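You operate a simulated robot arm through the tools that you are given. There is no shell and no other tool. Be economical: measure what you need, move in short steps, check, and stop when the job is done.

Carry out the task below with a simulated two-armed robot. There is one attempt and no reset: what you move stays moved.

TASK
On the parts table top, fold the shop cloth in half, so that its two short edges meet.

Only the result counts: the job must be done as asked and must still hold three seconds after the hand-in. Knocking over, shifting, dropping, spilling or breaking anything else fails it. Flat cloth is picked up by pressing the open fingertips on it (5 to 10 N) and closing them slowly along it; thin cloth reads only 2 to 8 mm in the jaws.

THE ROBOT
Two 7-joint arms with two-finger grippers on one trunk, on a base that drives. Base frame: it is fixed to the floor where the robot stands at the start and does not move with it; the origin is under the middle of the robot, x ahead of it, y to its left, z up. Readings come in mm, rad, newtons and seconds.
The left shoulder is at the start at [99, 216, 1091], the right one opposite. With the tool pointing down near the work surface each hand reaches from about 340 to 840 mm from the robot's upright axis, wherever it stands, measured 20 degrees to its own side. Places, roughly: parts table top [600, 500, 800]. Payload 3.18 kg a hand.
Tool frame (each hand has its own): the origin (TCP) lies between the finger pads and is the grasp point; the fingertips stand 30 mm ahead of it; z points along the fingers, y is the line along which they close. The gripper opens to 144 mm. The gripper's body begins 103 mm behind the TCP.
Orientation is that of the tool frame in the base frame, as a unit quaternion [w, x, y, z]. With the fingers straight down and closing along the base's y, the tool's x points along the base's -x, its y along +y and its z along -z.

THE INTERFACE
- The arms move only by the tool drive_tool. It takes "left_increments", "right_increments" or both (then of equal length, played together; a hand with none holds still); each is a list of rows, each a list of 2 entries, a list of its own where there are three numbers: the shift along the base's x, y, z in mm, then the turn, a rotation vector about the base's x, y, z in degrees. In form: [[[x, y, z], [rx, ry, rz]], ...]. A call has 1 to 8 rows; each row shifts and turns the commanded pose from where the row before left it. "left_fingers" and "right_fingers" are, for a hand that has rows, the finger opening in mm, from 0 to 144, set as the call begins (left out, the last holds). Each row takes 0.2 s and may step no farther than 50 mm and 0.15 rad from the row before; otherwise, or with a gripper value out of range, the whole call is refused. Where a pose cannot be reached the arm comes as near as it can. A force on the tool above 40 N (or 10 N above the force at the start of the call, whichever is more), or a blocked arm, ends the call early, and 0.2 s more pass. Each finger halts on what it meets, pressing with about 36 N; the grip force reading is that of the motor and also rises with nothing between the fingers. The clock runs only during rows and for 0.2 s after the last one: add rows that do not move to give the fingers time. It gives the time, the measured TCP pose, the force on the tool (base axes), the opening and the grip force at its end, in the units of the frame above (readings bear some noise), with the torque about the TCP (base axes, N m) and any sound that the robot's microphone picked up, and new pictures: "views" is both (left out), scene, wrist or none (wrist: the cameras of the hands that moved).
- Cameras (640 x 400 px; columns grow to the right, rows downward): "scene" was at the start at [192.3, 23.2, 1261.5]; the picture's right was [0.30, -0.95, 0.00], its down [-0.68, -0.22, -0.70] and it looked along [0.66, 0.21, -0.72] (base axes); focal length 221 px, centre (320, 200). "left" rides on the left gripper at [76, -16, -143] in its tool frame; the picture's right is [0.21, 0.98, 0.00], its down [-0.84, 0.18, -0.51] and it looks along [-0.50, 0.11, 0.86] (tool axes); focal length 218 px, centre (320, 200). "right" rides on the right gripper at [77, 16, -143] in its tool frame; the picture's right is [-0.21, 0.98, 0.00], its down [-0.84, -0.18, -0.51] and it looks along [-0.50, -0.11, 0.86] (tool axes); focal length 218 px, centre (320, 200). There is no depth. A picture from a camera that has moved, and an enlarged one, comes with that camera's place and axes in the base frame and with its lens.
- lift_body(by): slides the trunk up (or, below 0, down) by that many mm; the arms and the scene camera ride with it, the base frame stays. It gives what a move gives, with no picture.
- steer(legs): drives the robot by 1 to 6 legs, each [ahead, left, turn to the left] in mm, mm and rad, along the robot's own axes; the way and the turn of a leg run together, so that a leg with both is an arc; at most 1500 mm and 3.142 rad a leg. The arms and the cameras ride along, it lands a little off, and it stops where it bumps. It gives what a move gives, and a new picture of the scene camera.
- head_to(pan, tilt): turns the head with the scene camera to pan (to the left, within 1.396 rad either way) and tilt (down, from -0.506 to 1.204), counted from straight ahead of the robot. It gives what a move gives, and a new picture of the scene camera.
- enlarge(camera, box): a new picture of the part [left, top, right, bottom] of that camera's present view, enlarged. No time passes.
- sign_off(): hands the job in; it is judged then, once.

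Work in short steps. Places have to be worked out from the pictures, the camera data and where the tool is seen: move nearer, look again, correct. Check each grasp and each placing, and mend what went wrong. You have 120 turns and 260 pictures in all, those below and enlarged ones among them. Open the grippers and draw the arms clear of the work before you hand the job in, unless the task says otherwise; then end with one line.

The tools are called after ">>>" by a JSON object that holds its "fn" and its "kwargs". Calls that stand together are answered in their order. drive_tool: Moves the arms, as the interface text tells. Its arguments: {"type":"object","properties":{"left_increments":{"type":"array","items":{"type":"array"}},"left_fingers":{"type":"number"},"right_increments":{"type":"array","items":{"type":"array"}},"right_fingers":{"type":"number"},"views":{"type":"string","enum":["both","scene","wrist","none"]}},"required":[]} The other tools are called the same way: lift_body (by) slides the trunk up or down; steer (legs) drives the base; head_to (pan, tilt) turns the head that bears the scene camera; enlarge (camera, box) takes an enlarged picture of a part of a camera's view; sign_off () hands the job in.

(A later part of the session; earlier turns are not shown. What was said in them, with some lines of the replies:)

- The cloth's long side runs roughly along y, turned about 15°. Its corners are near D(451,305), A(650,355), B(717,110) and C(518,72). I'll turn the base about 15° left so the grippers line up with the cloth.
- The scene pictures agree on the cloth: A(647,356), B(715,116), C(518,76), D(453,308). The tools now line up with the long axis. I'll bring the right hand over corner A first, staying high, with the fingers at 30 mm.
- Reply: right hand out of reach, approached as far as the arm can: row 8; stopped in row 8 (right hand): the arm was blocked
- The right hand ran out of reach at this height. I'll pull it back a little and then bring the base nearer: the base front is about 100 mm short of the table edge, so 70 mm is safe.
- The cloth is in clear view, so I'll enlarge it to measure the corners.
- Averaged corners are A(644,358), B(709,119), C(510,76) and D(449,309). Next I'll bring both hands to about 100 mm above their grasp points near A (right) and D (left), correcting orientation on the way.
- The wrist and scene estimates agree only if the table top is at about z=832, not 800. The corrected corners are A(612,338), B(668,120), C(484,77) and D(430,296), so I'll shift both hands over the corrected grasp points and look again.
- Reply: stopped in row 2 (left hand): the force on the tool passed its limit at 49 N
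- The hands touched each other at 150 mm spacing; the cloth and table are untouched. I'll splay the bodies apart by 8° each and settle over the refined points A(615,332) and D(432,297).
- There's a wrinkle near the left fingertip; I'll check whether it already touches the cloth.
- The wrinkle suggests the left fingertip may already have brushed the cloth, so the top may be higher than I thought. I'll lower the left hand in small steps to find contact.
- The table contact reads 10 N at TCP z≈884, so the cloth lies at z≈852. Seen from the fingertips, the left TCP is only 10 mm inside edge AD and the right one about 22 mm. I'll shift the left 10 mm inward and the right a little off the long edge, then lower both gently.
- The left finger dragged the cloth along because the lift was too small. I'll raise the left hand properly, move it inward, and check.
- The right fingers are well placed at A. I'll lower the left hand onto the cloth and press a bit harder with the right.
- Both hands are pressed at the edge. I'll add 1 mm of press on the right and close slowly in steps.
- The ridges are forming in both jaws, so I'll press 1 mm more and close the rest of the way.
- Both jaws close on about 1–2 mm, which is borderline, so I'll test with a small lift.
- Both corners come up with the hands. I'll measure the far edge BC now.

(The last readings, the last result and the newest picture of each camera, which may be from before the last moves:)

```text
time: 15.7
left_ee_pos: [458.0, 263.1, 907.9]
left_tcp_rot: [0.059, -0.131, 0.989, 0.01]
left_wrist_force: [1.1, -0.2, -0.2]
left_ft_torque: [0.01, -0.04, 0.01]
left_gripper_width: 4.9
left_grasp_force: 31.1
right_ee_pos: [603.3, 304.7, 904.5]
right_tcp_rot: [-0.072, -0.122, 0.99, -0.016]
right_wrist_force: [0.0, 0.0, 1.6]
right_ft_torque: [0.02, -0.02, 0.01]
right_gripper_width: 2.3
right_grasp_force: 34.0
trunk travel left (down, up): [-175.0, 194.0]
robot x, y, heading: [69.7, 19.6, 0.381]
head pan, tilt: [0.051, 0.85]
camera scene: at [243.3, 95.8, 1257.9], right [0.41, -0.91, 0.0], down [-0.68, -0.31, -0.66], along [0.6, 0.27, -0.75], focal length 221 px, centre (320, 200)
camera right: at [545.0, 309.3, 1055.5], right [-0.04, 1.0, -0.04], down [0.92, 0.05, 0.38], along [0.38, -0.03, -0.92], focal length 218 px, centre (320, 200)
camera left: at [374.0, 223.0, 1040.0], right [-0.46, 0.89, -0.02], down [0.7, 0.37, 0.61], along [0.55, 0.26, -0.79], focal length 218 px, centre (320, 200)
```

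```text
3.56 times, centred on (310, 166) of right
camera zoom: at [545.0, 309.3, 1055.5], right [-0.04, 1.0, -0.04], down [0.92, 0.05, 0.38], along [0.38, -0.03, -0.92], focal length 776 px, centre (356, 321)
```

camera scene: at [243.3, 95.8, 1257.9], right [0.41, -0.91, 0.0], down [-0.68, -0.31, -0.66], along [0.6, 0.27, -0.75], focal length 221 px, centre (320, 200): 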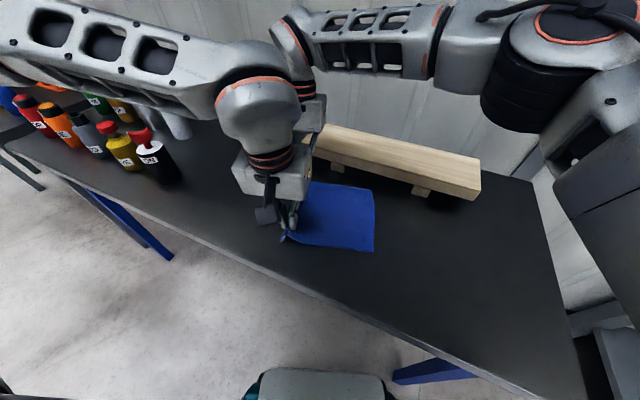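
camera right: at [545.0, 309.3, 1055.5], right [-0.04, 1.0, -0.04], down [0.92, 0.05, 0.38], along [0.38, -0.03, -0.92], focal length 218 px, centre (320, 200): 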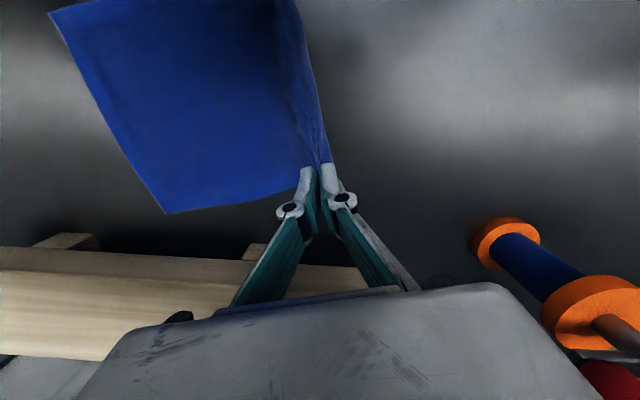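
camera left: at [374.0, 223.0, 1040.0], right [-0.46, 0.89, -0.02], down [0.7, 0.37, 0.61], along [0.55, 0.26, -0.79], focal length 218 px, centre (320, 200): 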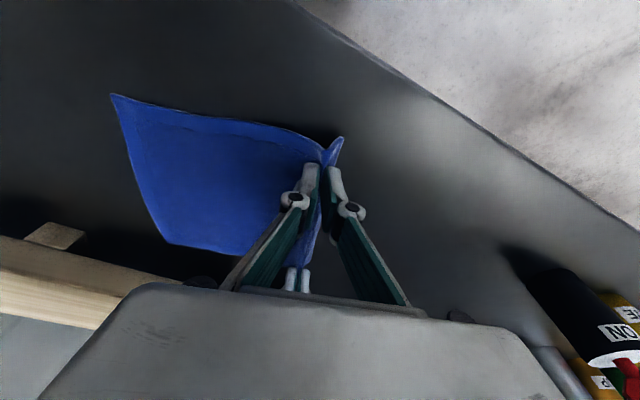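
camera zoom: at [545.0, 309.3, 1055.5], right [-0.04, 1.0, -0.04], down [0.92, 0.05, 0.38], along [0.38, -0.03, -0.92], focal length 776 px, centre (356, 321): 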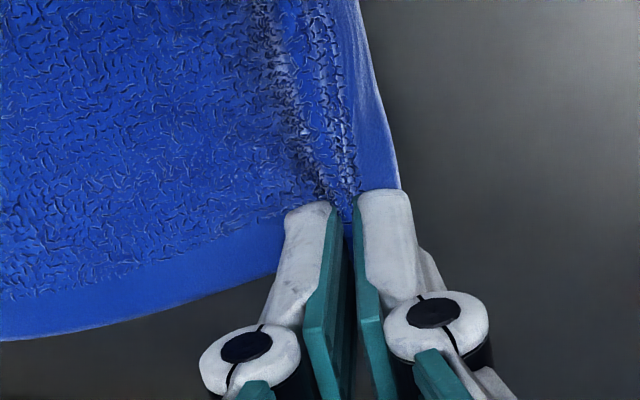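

BC sits near B(655,138) and C(482,85). The jaws should land about 35 mm inside BC, a shift of roughly (33,-137). I'll carry both hands over in a low arc, leaning the bodies toward -y so the edge leads; this is the first half.

>>> {"fn": "drive_tool", "kwargs": {"left_increments": [[[2.8, -11.7, 12], [0, 0, 0]], [[4.7, -19.4, 14], [4.8, 1.4, 0]], [[5.1, -21.4, 8], [4.8, 1.4, 0]], [[4.9, -20.4, 2], [4.8, 1.4, 0]]], "right_increments": [[[2.8, -11.7, 12], [0, 0, 0]], [[4.7, -19.4, 14], [4.8, 1.4, 0]], [[5.1, -21.4, 8], [4.8, 1.4, 0]], [[4.9, -20.4, 2], [4.8, 1.4, 0]]], "views": "both"}}

```text
time: 16.7
left_ee_pos: [477.1, 187.5, 943.0]
left_tcp_rot: [0.04, -0.122, 0.982, 0.141]
left_wrist_force: [-0.5, -1.1, 2.0]
left_ft_torque: [0.04, 0.01, 0.03]
left_gripper_width: 2.8
left_grasp_force: 35.3
right_ee_pos: [615.6, 233.5, 942.2]
right_tcp_rot: [-0.089, -0.136, 0.98, 0.114]
right_wrist_force: [0.0, -0.8, 2.9]
right_ft_torque: [0.04, 0.05, -0.04]
right_gripper_width: 2.8
right_grasp_force: 32.8
trunk travel left (down, up): [-175.0, 194.0]
robot x, y, heading: [66.1, 19.4, 0.377]
head pan, tilt: [0.051, 0.85]
camera scene: at [244.8, 94.0, 1257.6], right [0.41, -0.91, 0.0], down [-0.68, -0.31, -0.66], along [0.6, 0.27, -0.75], focal length 221 px, centre (320, 200)
camera right: at [568.6, 199.1, 1092.6], right [-0.04, 0.98, 0.21], down [0.95, -0.03, 0.32], along [0.32, 0.21, -0.92], focal length 218 px, centre (320, 200)
camera left: at [401.5, 115.1, 1066.7], right [-0.45, 0.86, 0.24], down [0.75, 0.21, 0.63], along [0.49, 0.46, -0.74], focal length 218 px, centre (320, 200)
```

scene: 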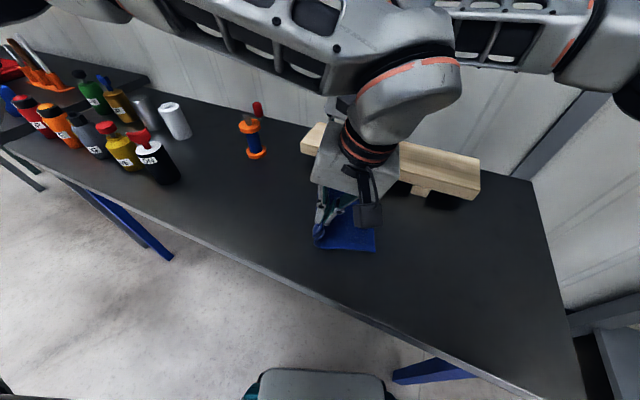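
right: 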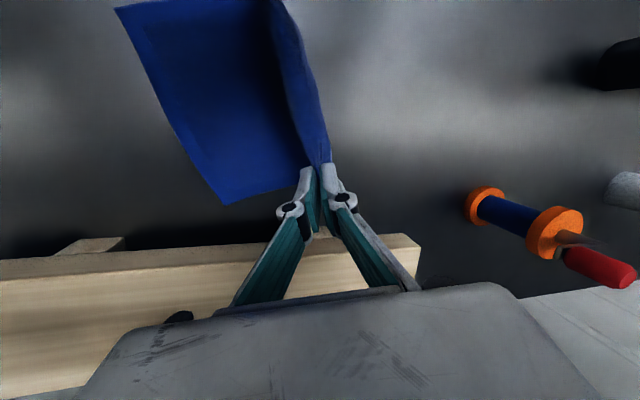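
left: 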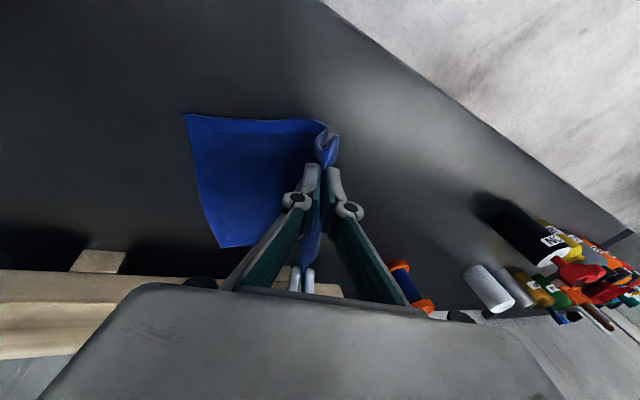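

The far half has stayed put. Now the second half of the arc.

>>> {"fn": "drive_tool", "kwargs": {"left_increments": [[[4.7, -19.4, -5], [4.8, 1.4, 0]], [[4.0, -16.5, -10], [4.8, 1.4, 0]], [[3.3, -13.6, -15], [4.8, 1.4, 0]], [[3.5, -14.6, -12], [4.8, 1.4, 0]]], "right_increments": [[[4.7, -19.4, -5], [4.8, 1.4, 0]], [[4.0, -16.5, -10], [4.8, 1.4, 0]], [[3.3, -13.6, -15], [4.8, 1.4, 0]], [[3.5, -14.6, -12], [4.8, 1.4, 0]]], "views": "both"}}

>>> {"fn": "enlarge", "kwargs": {"camera": "scene", "box": [250, 160, 400, 262]}}

```text
time: 17.6
left_ee_pos: [523.4, 189.6, 967.2]
left_tcp_rot: [0.019, -0.198, 0.961, 0.192]
left_wrist_force: [-3.1, 3.3, 0.8]
left_ft_torque: [-0.41, -0.43, -0.12]
left_gripper_width: 6.0
left_grasp_force: 32.4
right_ee_pos: [629.6, 186.3, 910.4]
right_tcp_rot: [-0.107, -0.141, 0.954, 0.242]
right_wrist_force: [2.7, -1.8, -1.4]
right_ft_torque: [0.47, 0.43, 0.38]
right_gripper_width: 3.9
right_grasp_force: 33.4
trunk travel left (down, up): [-175.0, 194.0]
robot x, y, heading: [68.6, 21.7, 0.374]
head pan, tilt: [0.051, 0.85]
stopped in row 4 (left hand): the arm was blocked; the commanded pose is now the measured one
camera scene: at [244.0, 96.6, 1257.6], right [0.41, -0.91, 0.0], down [-0.68, -0.31, -0.66], along [0.6, 0.27, -0.75], focal length 221 px, centre (320, 200)
camera right: at [592.0, 114.0, 1051.4], right [-0.02, 0.89, 0.45], down [0.97, -0.1, 0.23], along [0.25, 0.44, -0.86], focal length 218 px, centre (320, 200)
camera left: at [466.5, 95.1, 1085.2], right [-0.57, 0.75, 0.33], down [0.73, 0.28, 0.63], along [0.38, 0.6, -0.7], focal length 218 px, centre (320, 200)
```

scene: 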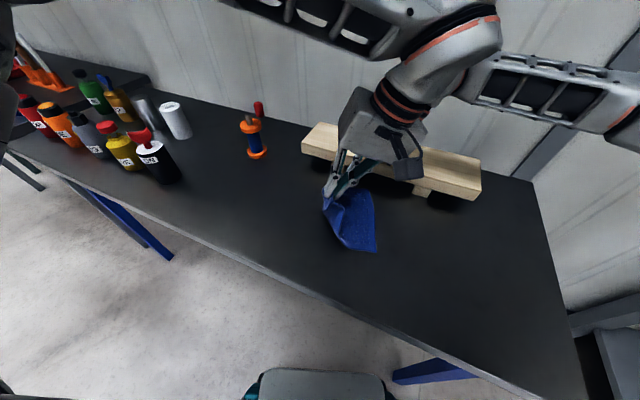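
right: 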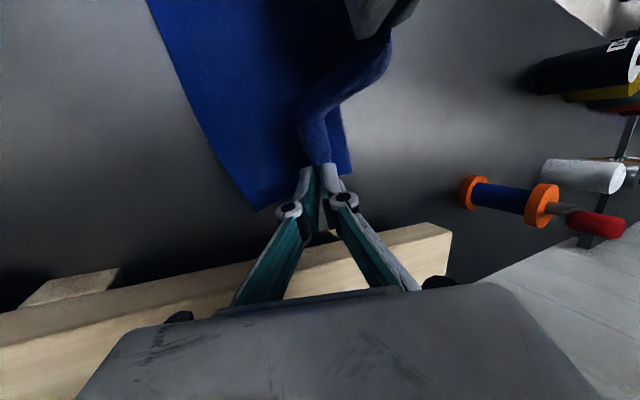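
left: 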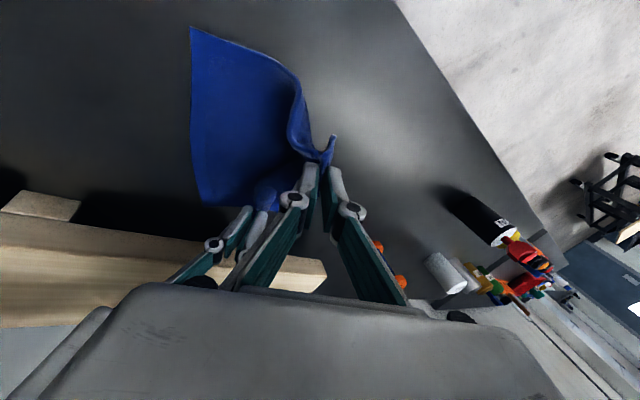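

```text
3.92 times, centred on (325, 211) of scene
camera zoom: at [244.0, 96.6, 1257.6], right [0.41, -0.91, 0.0], down [-0.68, -0.31, -0.66], along [0.6, 0.27, -0.75], focal length 865 px, centre (300, 157)
```

zoom: 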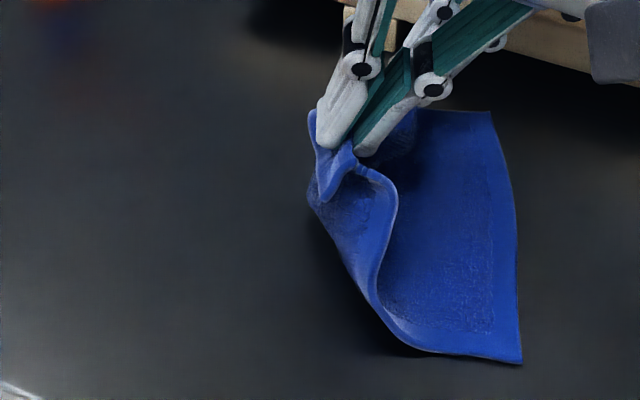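

The left arm got blocked while leaning and drifted to (523,190,967), against the right hand; both still grip the cloth. I'll back the left hand off toward -x and straighten it.

>>> {"fn": "drive_tool", "kwargs": {"left_increments": [[[-18, 0, 0], [-2, 0, -1]], [[-10, -8, -5], [-4.9, -2, -2.5]], [[-8, -8, -10], [-4.9, -2, -2.5]], [[-7, -8, -12], [-4.9, -2, -2.5]]], "views": "both"}}

```text
time: 18.6
left_ee_pos: [479.8, 167.0, 937.7]
left_tcp_rot: [0.054, -0.133, 0.989, 0.041]
left_wrist_force: [2.6, 0.5, 0.8]
left_ft_torque: [0.02, -0.02, -0.01]
left_gripper_width: 4.3
left_grasp_force: 31.0
right_ee_pos: [628.4, 188.1, 910.2]
right_tcp_rot: [-0.107, -0.141, 0.954, 0.242]
right_wrist_force: [-1.7, -0.9, 0.5]
right_ft_torque: [-0.03, 0.02, -0.01]
right_gripper_width: 4.0
right_grasp_force: 34.0
trunk travel left (down, up): [-175.0, 194.0]
robot x, y, heading: [64.7, 19.7, 0.378]
head pan, tilt: [0.051, 0.85]
camera scene: at [244.0, 97.2, 1257.5], right [0.42, -0.91, 0.0], down [-0.68, -0.31, -0.66], along [0.6, 0.27, -0.75], focal length 221 px, centre (320, 200)
camera left: at [398.0, 117.8, 1069.1], right [-0.46, 0.89, 0.04], down [0.71, 0.34, 0.62], along [0.53, 0.31, -0.79], focal length 218 px, centre (320, 200)
```

scene: 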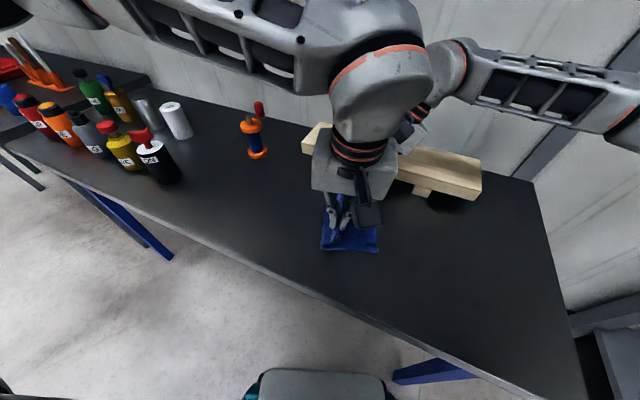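
left: 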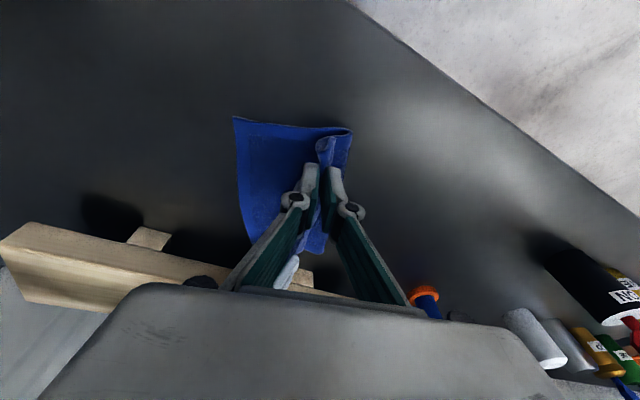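

The left hand has recovered and still holds. I'll look at where C and the fold are now.

>>> {"fn": "enlarge", "kwargs": {"camera": "scene", "box": [290, 180, 410, 262]}}

>>> {"fn": "enlarge", "kwargs": {"camera": "right", "box": [120, 0, 460, 220]}}

```text
4.88 times, centred on (350, 221) of scene
camera zoom: at [244.0, 97.2, 1257.5], right [0.42, -0.91, 0.0], down [-0.68, -0.31, -0.66], along [0.6, 0.27, -0.75], focal length 1076 px, centre (174, 98)
```

zoom: 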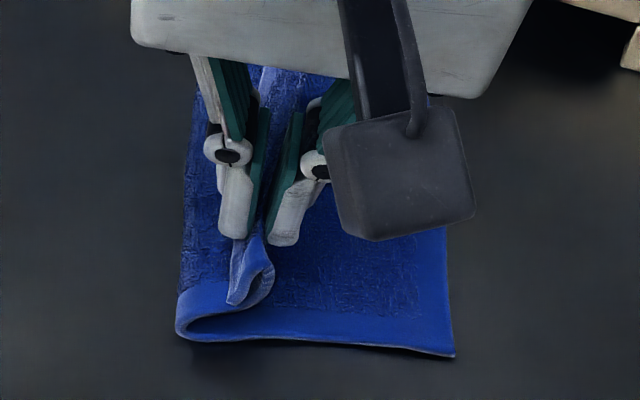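

```text
1.82 times, centred on (290, 110) of right
camera zoom: at [591.5, 114.7, 1051.0], right [-0.02, 0.89, 0.45], down [0.97, -0.1, 0.23], along [0.25, 0.44, -0.86], focal length 397 px, centre (374, 364)
```

zoom: 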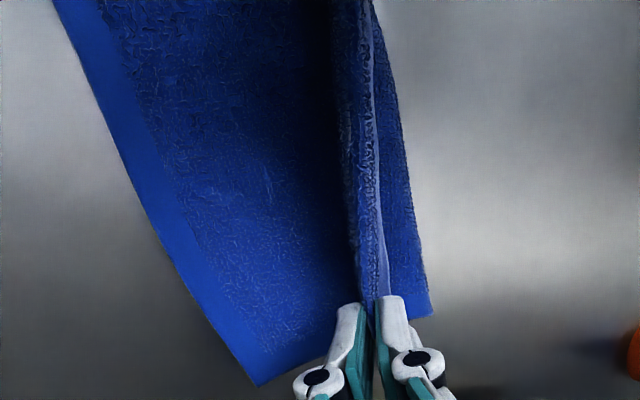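

The crease forms at mid-length. BC is now near B(657,146) and C(487,80), so the jaw targets are R(633,174) and L(493,120). I'll move there, keeping the left hand upright.

>>> {"fn": "drive_tool", "kwargs": {"left_increments": [[[4, -14, -8], [0, 0, 0]], [[4, -14, -14], [0, 0, 0]], [[3, -11, -14], [0, 0, 0]], [[2, -8, -12], [0, 0, 0]]], "right_increments": [[[1, -4, -4], [0, 0, 0]], [[1, -4, -5], [0, 0, 0]], [[1, -3, -5], [0, 0, 0]], [[1, -3, -6], [0, 0, 0]]], "views": "both"}}

>>> {"fn": "enlarge", "kwargs": {"camera": "scene", "box": [290, 180, 410, 262]}}

```text
time: 19.6
left_ee_pos: [493.4, 117.8, 891.1]
left_tcp_rot: [0.056, -0.133, 0.989, 0.042]
left_wrist_force: [1.7, 0.5, 0.0]
left_ft_torque: [0.06, -0.05, 0.05]
left_gripper_width: 6.0
left_grasp_force: 36.2
right_ee_pos: [633.1, 173.2, 890.6]
right_tcp_rot: [-0.107, -0.142, 0.954, 0.242]
right_wrist_force: [-1.6, 0.6, 0.1]
right_ft_torque: [0.01, 0.05, 0.02]
right_gripper_width: 3.5
right_grasp_force: 35.0
trunk travel left (down, up): [-175.0, 194.0]
robot x, y, heading: [69.0, 23.3, 0.374]
head pan, tilt: [0.051, 0.85]
camera scene: at [244.1, 96.4, 1257.6], right [0.42, -0.91, 0.0], down [-0.68, -0.31, -0.66], along [0.6, 0.27, -0.75], focal length 221 px, centre (320, 200)
camera right: at [595.8, 99.9, 1031.4], right [-0.02, 0.89, 0.45], down [0.97, -0.1, 0.23], along [0.25, 0.44, -0.86], focal length 218 px, centre (320, 200)
camera left: at [411.8, 69.1, 1021.5], right [-0.46, 0.89, 0.04], down [0.71, 0.34, 0.62], along [0.53, 0.32, -0.79], focal length 218 px, centre (320, 200)
```

scene: 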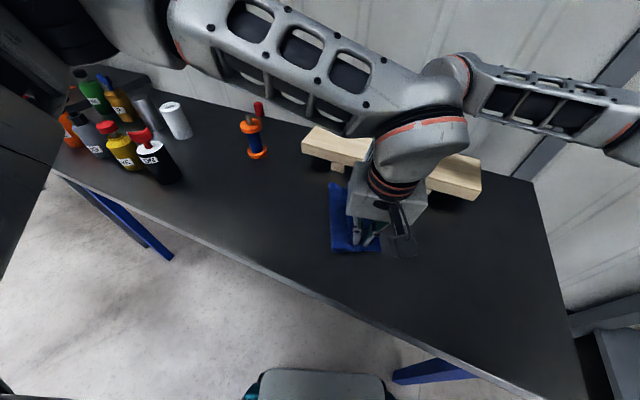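
right: 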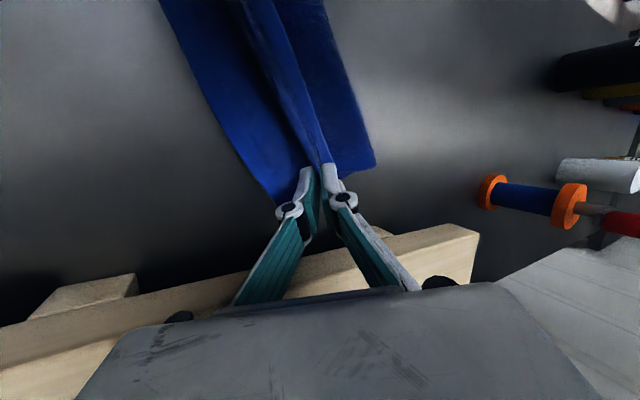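
left: 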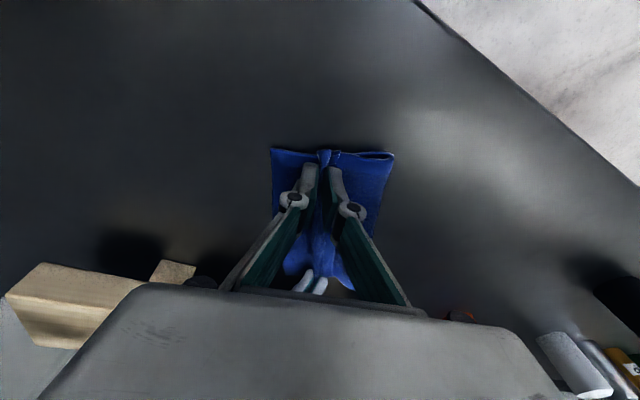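

```text
4.88 times, centred on (350, 221) of scene
camera zoom: at [244.1, 96.4, 1257.6], right [0.42, -0.91, 0.0], down [-0.68, -0.31, -0.66], along [0.6, 0.27, -0.75], focal length 1076 px, centre (174, 98)
```

zoom: 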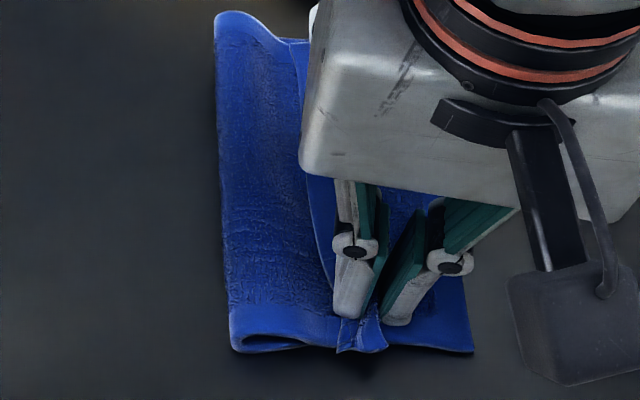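

The fold looks good: the crease is straight and the jaws are about 35 mm inside BC. I'll lower a few mm and open the fingers.

>>> {"fn": "drive_tool", "kwargs": {"left_increments": [[[0, 0, -4], [0, 0, 0]], [[0, 0, 0], [0, 0, 0]]], "right_increments": [[[0, 0, -2], [0, 0, 0]], [[0, 0, 0], [0, 0, 0]]], "views": "none"}}

>>> {"fn": "drive_tool", "kwargs": {"left_increments": [[[0, 0, 0], [0, 0, 0]], [[0, 0, 0], [0, 0, 0]]], "right_increments": [[[0, 0, 0], [0, 0, 0]], [[0, 0, 0], [0, 0, 0]]], "left_fingers": 26, "right_fingers": 26, "views": "wrist"}}

```text
time: 20.2
left_ee_pos: [492.4, 119.6, 886.2]
left_tcp_rot: [0.055, -0.133, 0.989, 0.043]
left_wrist_force: [0.7, 0.6, 1.8]
left_ft_torque: [0.02, 0.0, 0.0]
left_gripper_width: 5.0
left_grasp_force: 30.8
right_ee_pos: [633.3, 171.5, 890.0]
right_tcp_rot: [-0.107, -0.142, 0.954, 0.242]
right_wrist_force: [-1.1, -1.2, -0.2]
right_ft_torque: [-0.01, 0.06, 0.03]
right_gripper_width: 3.5
right_grasp_force: 35.0
trunk travel left (down, up): [-175.0, 194.0]
robot x, y, heading: [66.6, 24.3, 0.377]
head pan, tilt: [0.051, 0.85]
```

```text
time: 20.8
left_ee_pos: [492.4, 117.4, 888.1]
left_tcp_rot: [0.055, -0.133, 0.989, 0.043]
left_wrist_force: [-0.2, -1.3, 4.0]
left_ft_torque: [0.01, 0.06, 0.0]
left_gripper_width: 25.4
left_grasp_force: 0.1
right_ee_pos: [633.4, 172.6, 890.6]
right_tcp_rot: [-0.106, -0.142, 0.954, 0.243]
right_wrist_force: [-0.7, -0.4, 2.3]
right_ft_torque: [-0.03, 0.0, 0.03]
right_gripper_width: 25.2
right_grasp_force: 0.1
trunk travel left (down, up): [-175.0, 194.0]
robot x, y, heading: [68.3, 24.8, 0.379]
head pan, tilt: [0.051, 0.85]
camera right: at [595.7, 99.8, 1030.0], right [-0.02, 0.89, 0.45], down [0.97, -0.1, 0.23], along [0.26, 0.44, -0.86], focal length 218 px, centre (320, 200)
camera left: at [411.3, 69.1, 1017.9], right [-0.46, 0.89, 0.04], down [0.71, 0.34, 0.62], along [0.53, 0.32, -0.79], focal length 218 px, centre (320, 200)
```

right: 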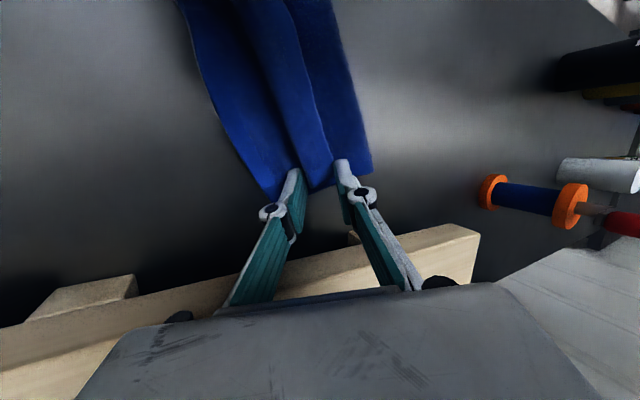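
left: 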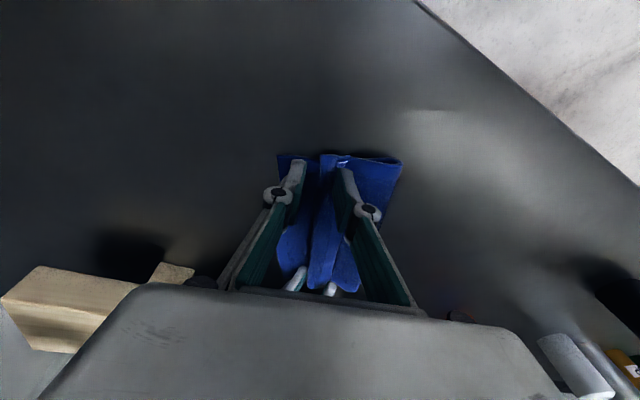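

The fingers are open. I'll withdraw both hands, the left straight up and the right along its lean, and look from the scene camera.

>>> {"fn": "drive_tool", "kwargs": {"left_increments": [[[0, 0, 12], [0, 0, 0]], [[0, 0, 25], [0, 0, 0]], [[-20, 15, 40], [0, 0, 0]], [[-40, 20, 20], [0, 0, 0]], [[-40, 20, 20], [0, 0, 0]]], "right_increments": [[[2, -5, 10], [0, 0, 0]], [[4, -12, 22], [0, 0, 0]], [[5, -20, 35], [0, 0, 0]], [[0, -20, 35], [0, 0, 0]], [[0, -20, 35], [0, 0, 0]]], "views": "both"}}

>>> {"fn": "enlarge", "kwargs": {"camera": "scene", "box": [290, 160, 410, 262]}}

```text
time: 22.0
left_ee_pos: [389.8, 172.8, 1004.0]
left_tcp_rot: [0.055, -0.133, 0.989, 0.043]
left_wrist_force: [-0.7, -0.1, 0.6]
left_ft_torque: [0.0, -0.07, -0.01]
left_gripper_width: 26.0
left_grasp_force: 0.2
right_ee_pos: [641.7, 95.4, 1027.4]
right_tcp_rot: [-0.106, -0.141, 0.954, 0.242]
right_wrist_force: [0.6, -0.2, -0.6]
right_ft_torque: [-0.01, -0.03, -0.05]
right_gripper_width: 26.2
right_grasp_force: 0.1
trunk travel left (down, up): [-175.0, 194.0]
robot x, y, heading: [64.7, 21.3, 0.374]
head pan, tilt: [0.051, 0.85]
camera scene: at [242.2, 96.6, 1258.1], right [0.42, -0.91, 0.0], down [-0.68, -0.31, -0.66], along [0.6, 0.27, -0.75], focal length 221 px, centre (320, 200)
camera right: at [604.2, 22.3, 1167.7], right [-0.02, 0.89, 0.45], down [0.97, -0.1, 0.24], along [0.26, 0.44, -0.86], focal length 218 px, centre (320, 200)
camera left: at [308.1, 124.8, 1135.3], right [-0.46, 0.89, 0.04], down [0.71, 0.34, 0.62], along [0.53, 0.32, -0.79], focal length 218 px, centre (320, 200)
```

scene: 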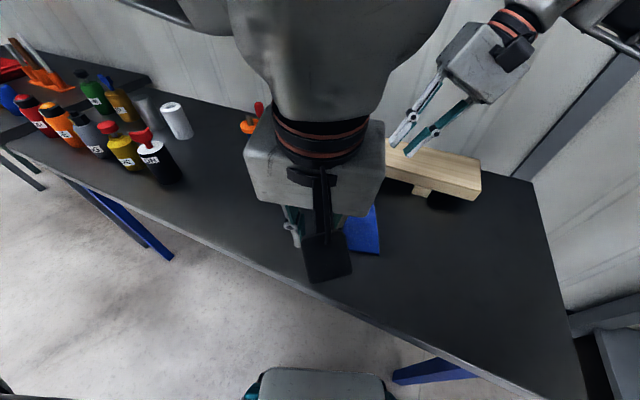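
right: 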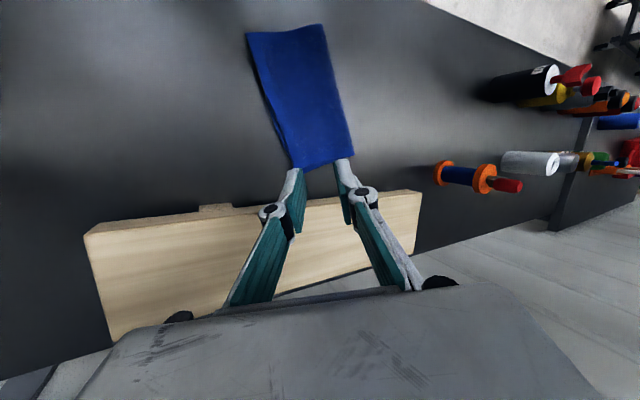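
left: 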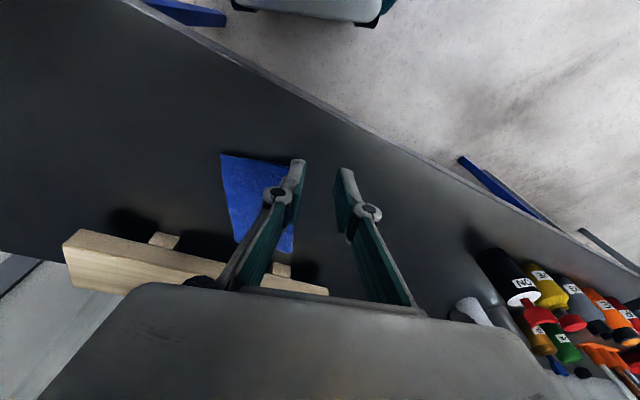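

```text
3.92 times, centred on (350, 211) of scene
camera zoom: at [242.2, 96.6, 1258.1], right [0.42, -0.91, 0.0], down [-0.68, -0.31, -0.66], along [0.6, 0.27, -0.75], focal length 865 px, centre (202, 157)
```

zoom: 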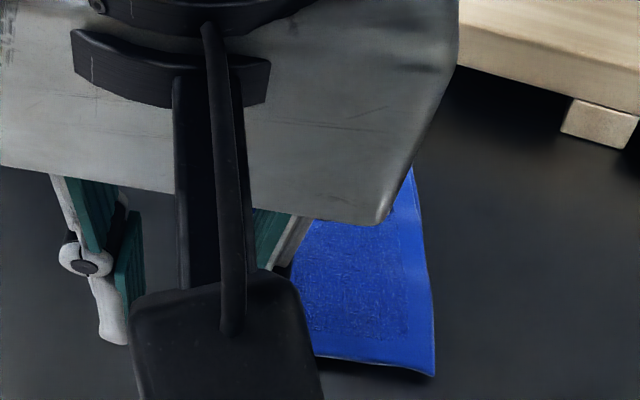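

The strip seems to have sprung flat. I'll move the left hand clear for a full view and zoom the right camera.

>>> {"fn": "drive_tool", "kwargs": {"left_increments": [[[-30, 35, 10], [0, 0, 0]], [[-30, 35, 10], [0, 0, 0]], [[-20, 40, 10], [0, 0, 0]], [[0, 45, 10], [0, 0, 0]]], "views": "none"}}

>>> {"fn": "enlarge", "kwargs": {"camera": "scene", "box": [290, 160, 410, 262]}}

>>> {"fn": "enlarge", "kwargs": {"camera": "right", "box": [200, 10, 400, 180]}}

```text
time: 23.0
left_ee_pos: [313.5, 328.3, 1044.1]
left_tcp_rot: [0.055, -0.134, 0.989, 0.041]
left_wrist_force: [0.7, 1.6, -0.7]
left_ft_torque: [0.0, 0.02, 0.01]
left_gripper_width: 26.1
left_grasp_force: 0.1
right_ee_pos: [641.8, 95.5, 1025.8]
right_tcp_rot: [-0.107, -0.141, 0.954, 0.241]
right_wrist_force: [0.6, 0.0, -1.1]
right_ft_torque: [-0.03, 0.0, 0.03]
right_gripper_width: 26.1
right_grasp_force: 0.1
trunk travel left (down, up): [-175.0, 194.0]
robot x, y, heading: [65.8, 23.3, 0.374]
head pan, tilt: [0.051, 0.85]
```

```text
3.92 times, centred on (350, 211) of scene
camera zoom: at [243.7, 97.5, 1257.6], right [0.42, -0.91, 0.0], down [-0.68, -0.31, -0.66], along [0.6, 0.27, -0.75], focal length 865 px, centre (202, 157)
```

zoom: 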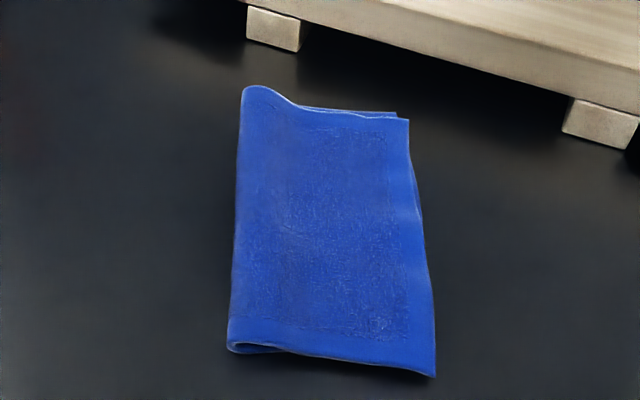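

```text
2.35 times, centred on (300, 95) of right
camera zoom: at [605.7, 23.5, 1166.1], right [-0.02, 0.89, 0.45], down [0.97, -0.1, 0.23], along [0.25, 0.44, -0.86], focal length 514 px, centre (367, 447)
```

zoom: 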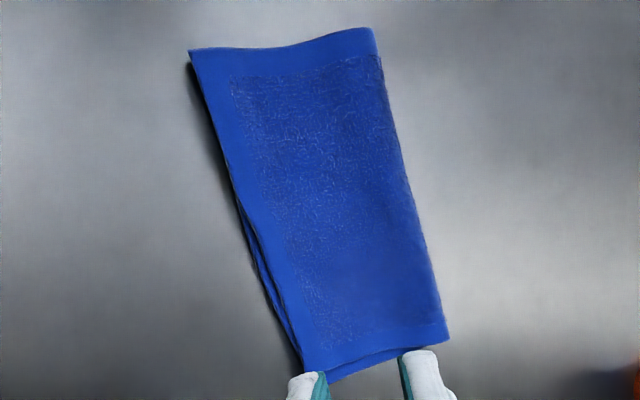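

The result is nearly perfect. I'll check the two free corners more closely.

>>> {"fn": "enlarge", "kwargs": {"camera": "scene", "box": [375, 220, 415, 260]}}

>>> {"fn": "enlarge", "kwargs": {"camera": "scene", "box": [345, 215, 410, 262]}}

>>> {"fn": "enlarge", "kwargs": {"camera": "right", "box": [250, 110, 350, 175]}}

```text
10.00 times, centred on (395, 240) of scene
camera zoom: at [243.7, 97.5, 1257.6], right [0.42, -0.91, 0.0], down [-0.68, -0.31, -0.66], along [0.6, 0.27, -0.75], focal length 2207 px, centre (-430, -200)
```

zoom: 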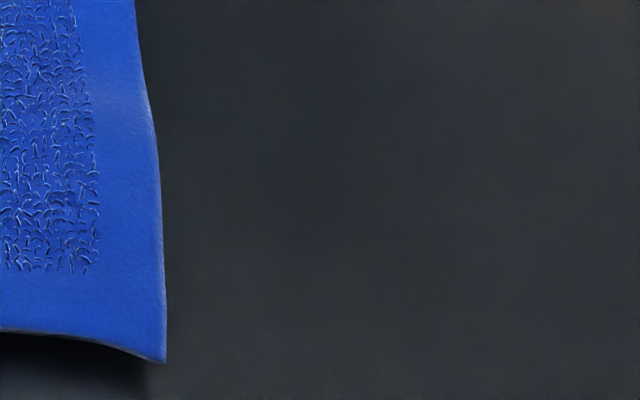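

```text
8.51 times, centred on (378, 238) of scene
camera zoom: at [243.7, 97.5, 1257.6], right [0.42, -0.91, 0.0], down [-0.68, -0.31, -0.66], along [0.6, 0.27, -0.75], focal length 1878 px, centre (-169, -128)
```

zoom: 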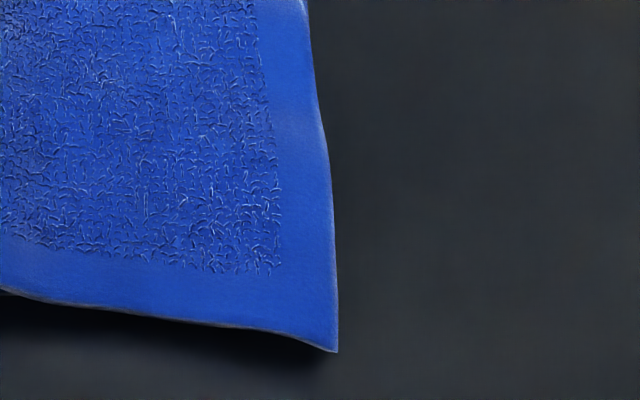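

```text
6.15 times, centred on (300, 142) of right
camera zoom: at [605.7, 23.5, 1166.1], right [-0.02, 0.89, 0.45], down [0.97, -0.1, 0.23], along [0.25, 0.44, -0.86], focal length 1343 px, centre (443, 554)
```

zoom: 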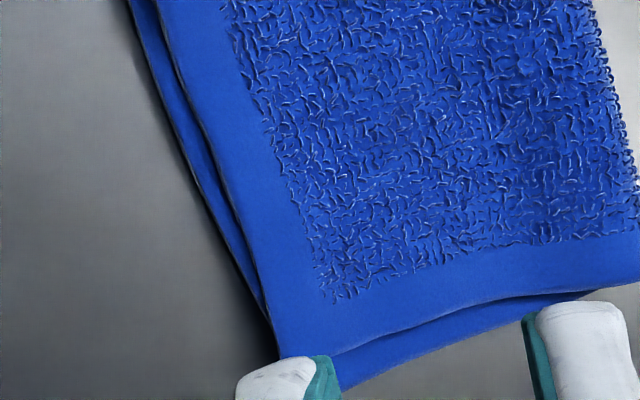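

The edges meet within about 10 mm and the fold is stable. I'll open the grippers wide, draw the right arm back clear, and take a final look.

>>> {"fn": "drive_tool", "kwargs": {"right_increments": [[[0, -20, 30], [0, 0, 0]], [[-10, -40, 10], [0, 0, 0]], [[-20, -40, 0], [0, 0, 0]], [[-30, -35, 0], [0, 0, 0]], [[-30, -35, 0], [0, 0, 0]], [[-30, -30, 0], [0, 0, 0]]], "left_increments": [[[0, 0, 5], [0, 0, 0]], [[0, 0, 0], [0, 0, 0]], [[0, 0, 0], [0, 0, 0]], [[0, 0, 0], [0, 0, 0]], [[0, 0, 0], [0, 0, 0]], [[0, 0, 0], [0, 0, 0]]], "right_fingers": 100, "left_fingers": 100, "views": "both"}}

>>> {"fn": "enlarge", "kwargs": {"camera": "scene", "box": [290, 160, 410, 262]}}

```text
time: 24.4
left_ee_pos: [313.0, 326.9, 1049.7]
left_tcp_rot: [0.055, -0.134, 0.988, 0.044]
left_wrist_force: [-0.2, 0.3, 0.3]
left_ft_torque: [0.02, 0.01, -0.04]
left_gripper_width: 99.8
left_grasp_force: 0.0
right_ee_pos: [522.6, -105.0, 1065.2]
right_tcp_rot: [-0.107, -0.141, 0.954, 0.242]
right_wrist_force: [0.2, -0.7, -0.4]
right_ft_torque: [0.01, -0.02, -0.01]
right_gripper_width: 100.1
right_grasp_force: 0.1
trunk travel left (down, up): [-175.0, 194.0]
robot x, y, heading: [66.5, 20.0, 0.378]
head pan, tilt: [0.051, 0.85]
camera scene: at [243.2, 95.9, 1257.9], right [0.42, -0.91, 0.0], down [-0.68, -0.31, -0.66], along [0.6, 0.27, -0.75], focal length 221 px, centre (320, 200)
camera right: at [485.3, -177.2, 1205.8], right [-0.02, 0.89, 0.45], down [0.97, -0.1, 0.23], along [0.25, 0.44, -0.86], focal length 218 px, centre (320, 200)
camera left: at [230.8, 278.3, 1180.4], right [-0.46, 0.89, 0.04], down [0.71, 0.34, 0.62], along [0.53, 0.32, -0.79], focal length 218 px, centre (320, 200)
```

scene: 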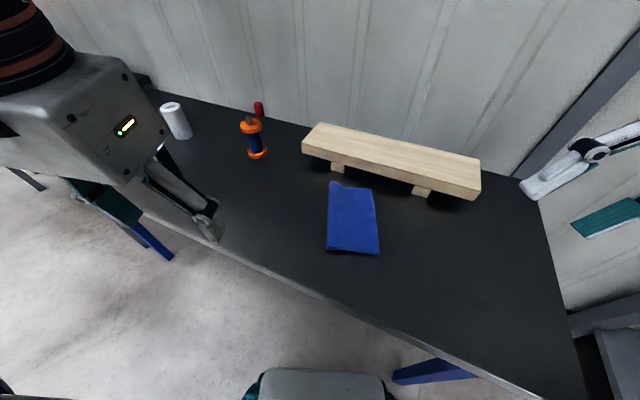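
right: 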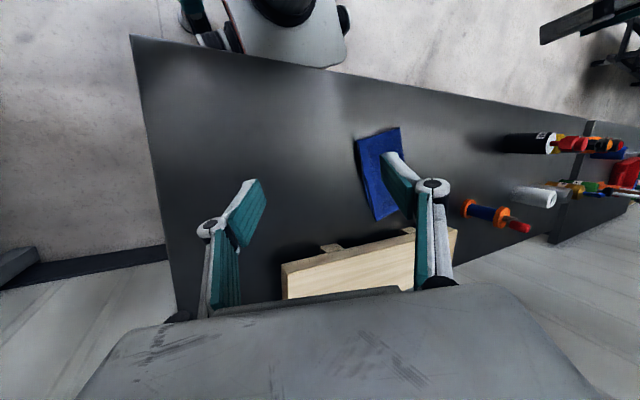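
left: 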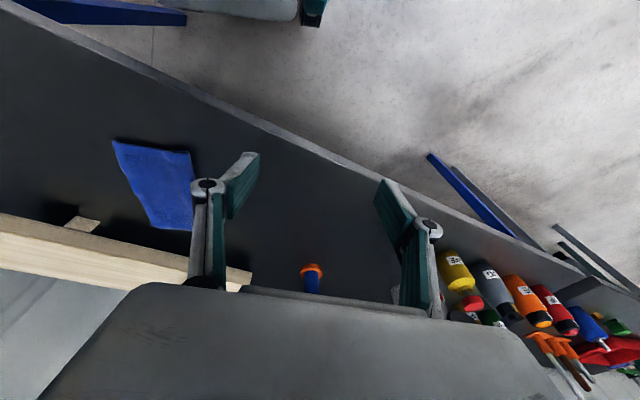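

```text
3.92 times, centred on (350, 211) of scene
camera zoom: at [243.2, 95.9, 1257.9], right [0.42, -0.91, 0.0], down [-0.68, -0.31, -0.66], along [0.6, 0.27, -0.75], focal length 865 px, centre (202, 157)
```

zoom: 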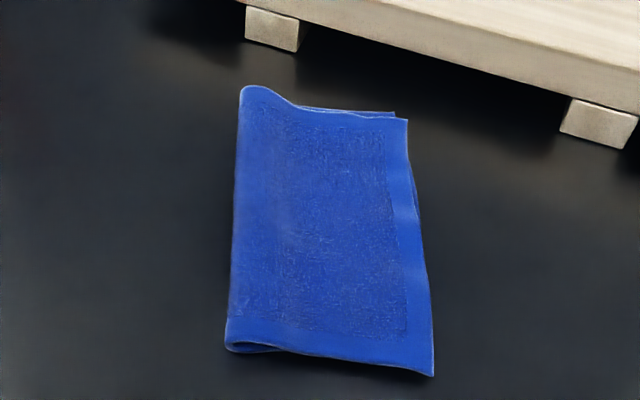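

The right camera now looks from the free-edge side, so I'll take one close look there.

>>> {"fn": "enlarge", "kwargs": {"camera": "right", "box": [340, 120, 420, 225]}}

```text
3.81 times, centred on (380, 172) of right
camera zoom: at [485.3, -177.2, 1205.8], right [-0.02, 0.89, 0.45], down [0.97, -0.1, 0.23], along [0.25, 0.44, -0.86], focal length 832 px, centre (91, 305)
```

zoom: 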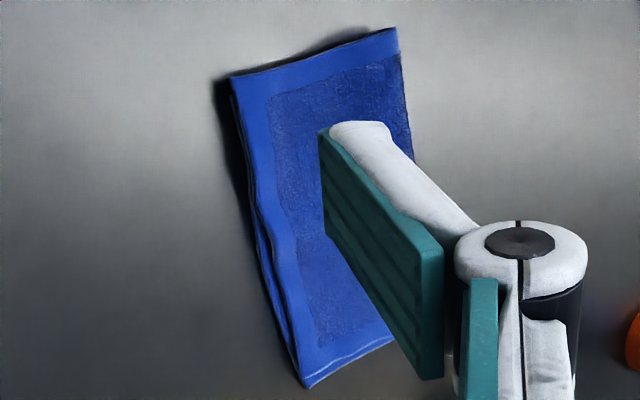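

The short edges lie together along their whole length, and nothing else on the table has moved. I'm handing it in.

>>> {"fn": "sign_off", "kwargs": {}}

```text
The job is handed in.
```

The shop cloth is folded in half on the parts table. By the last pictures its two short edges meet to within about 10 mm, nothing else was moved, and the open grippers are drawn clear.
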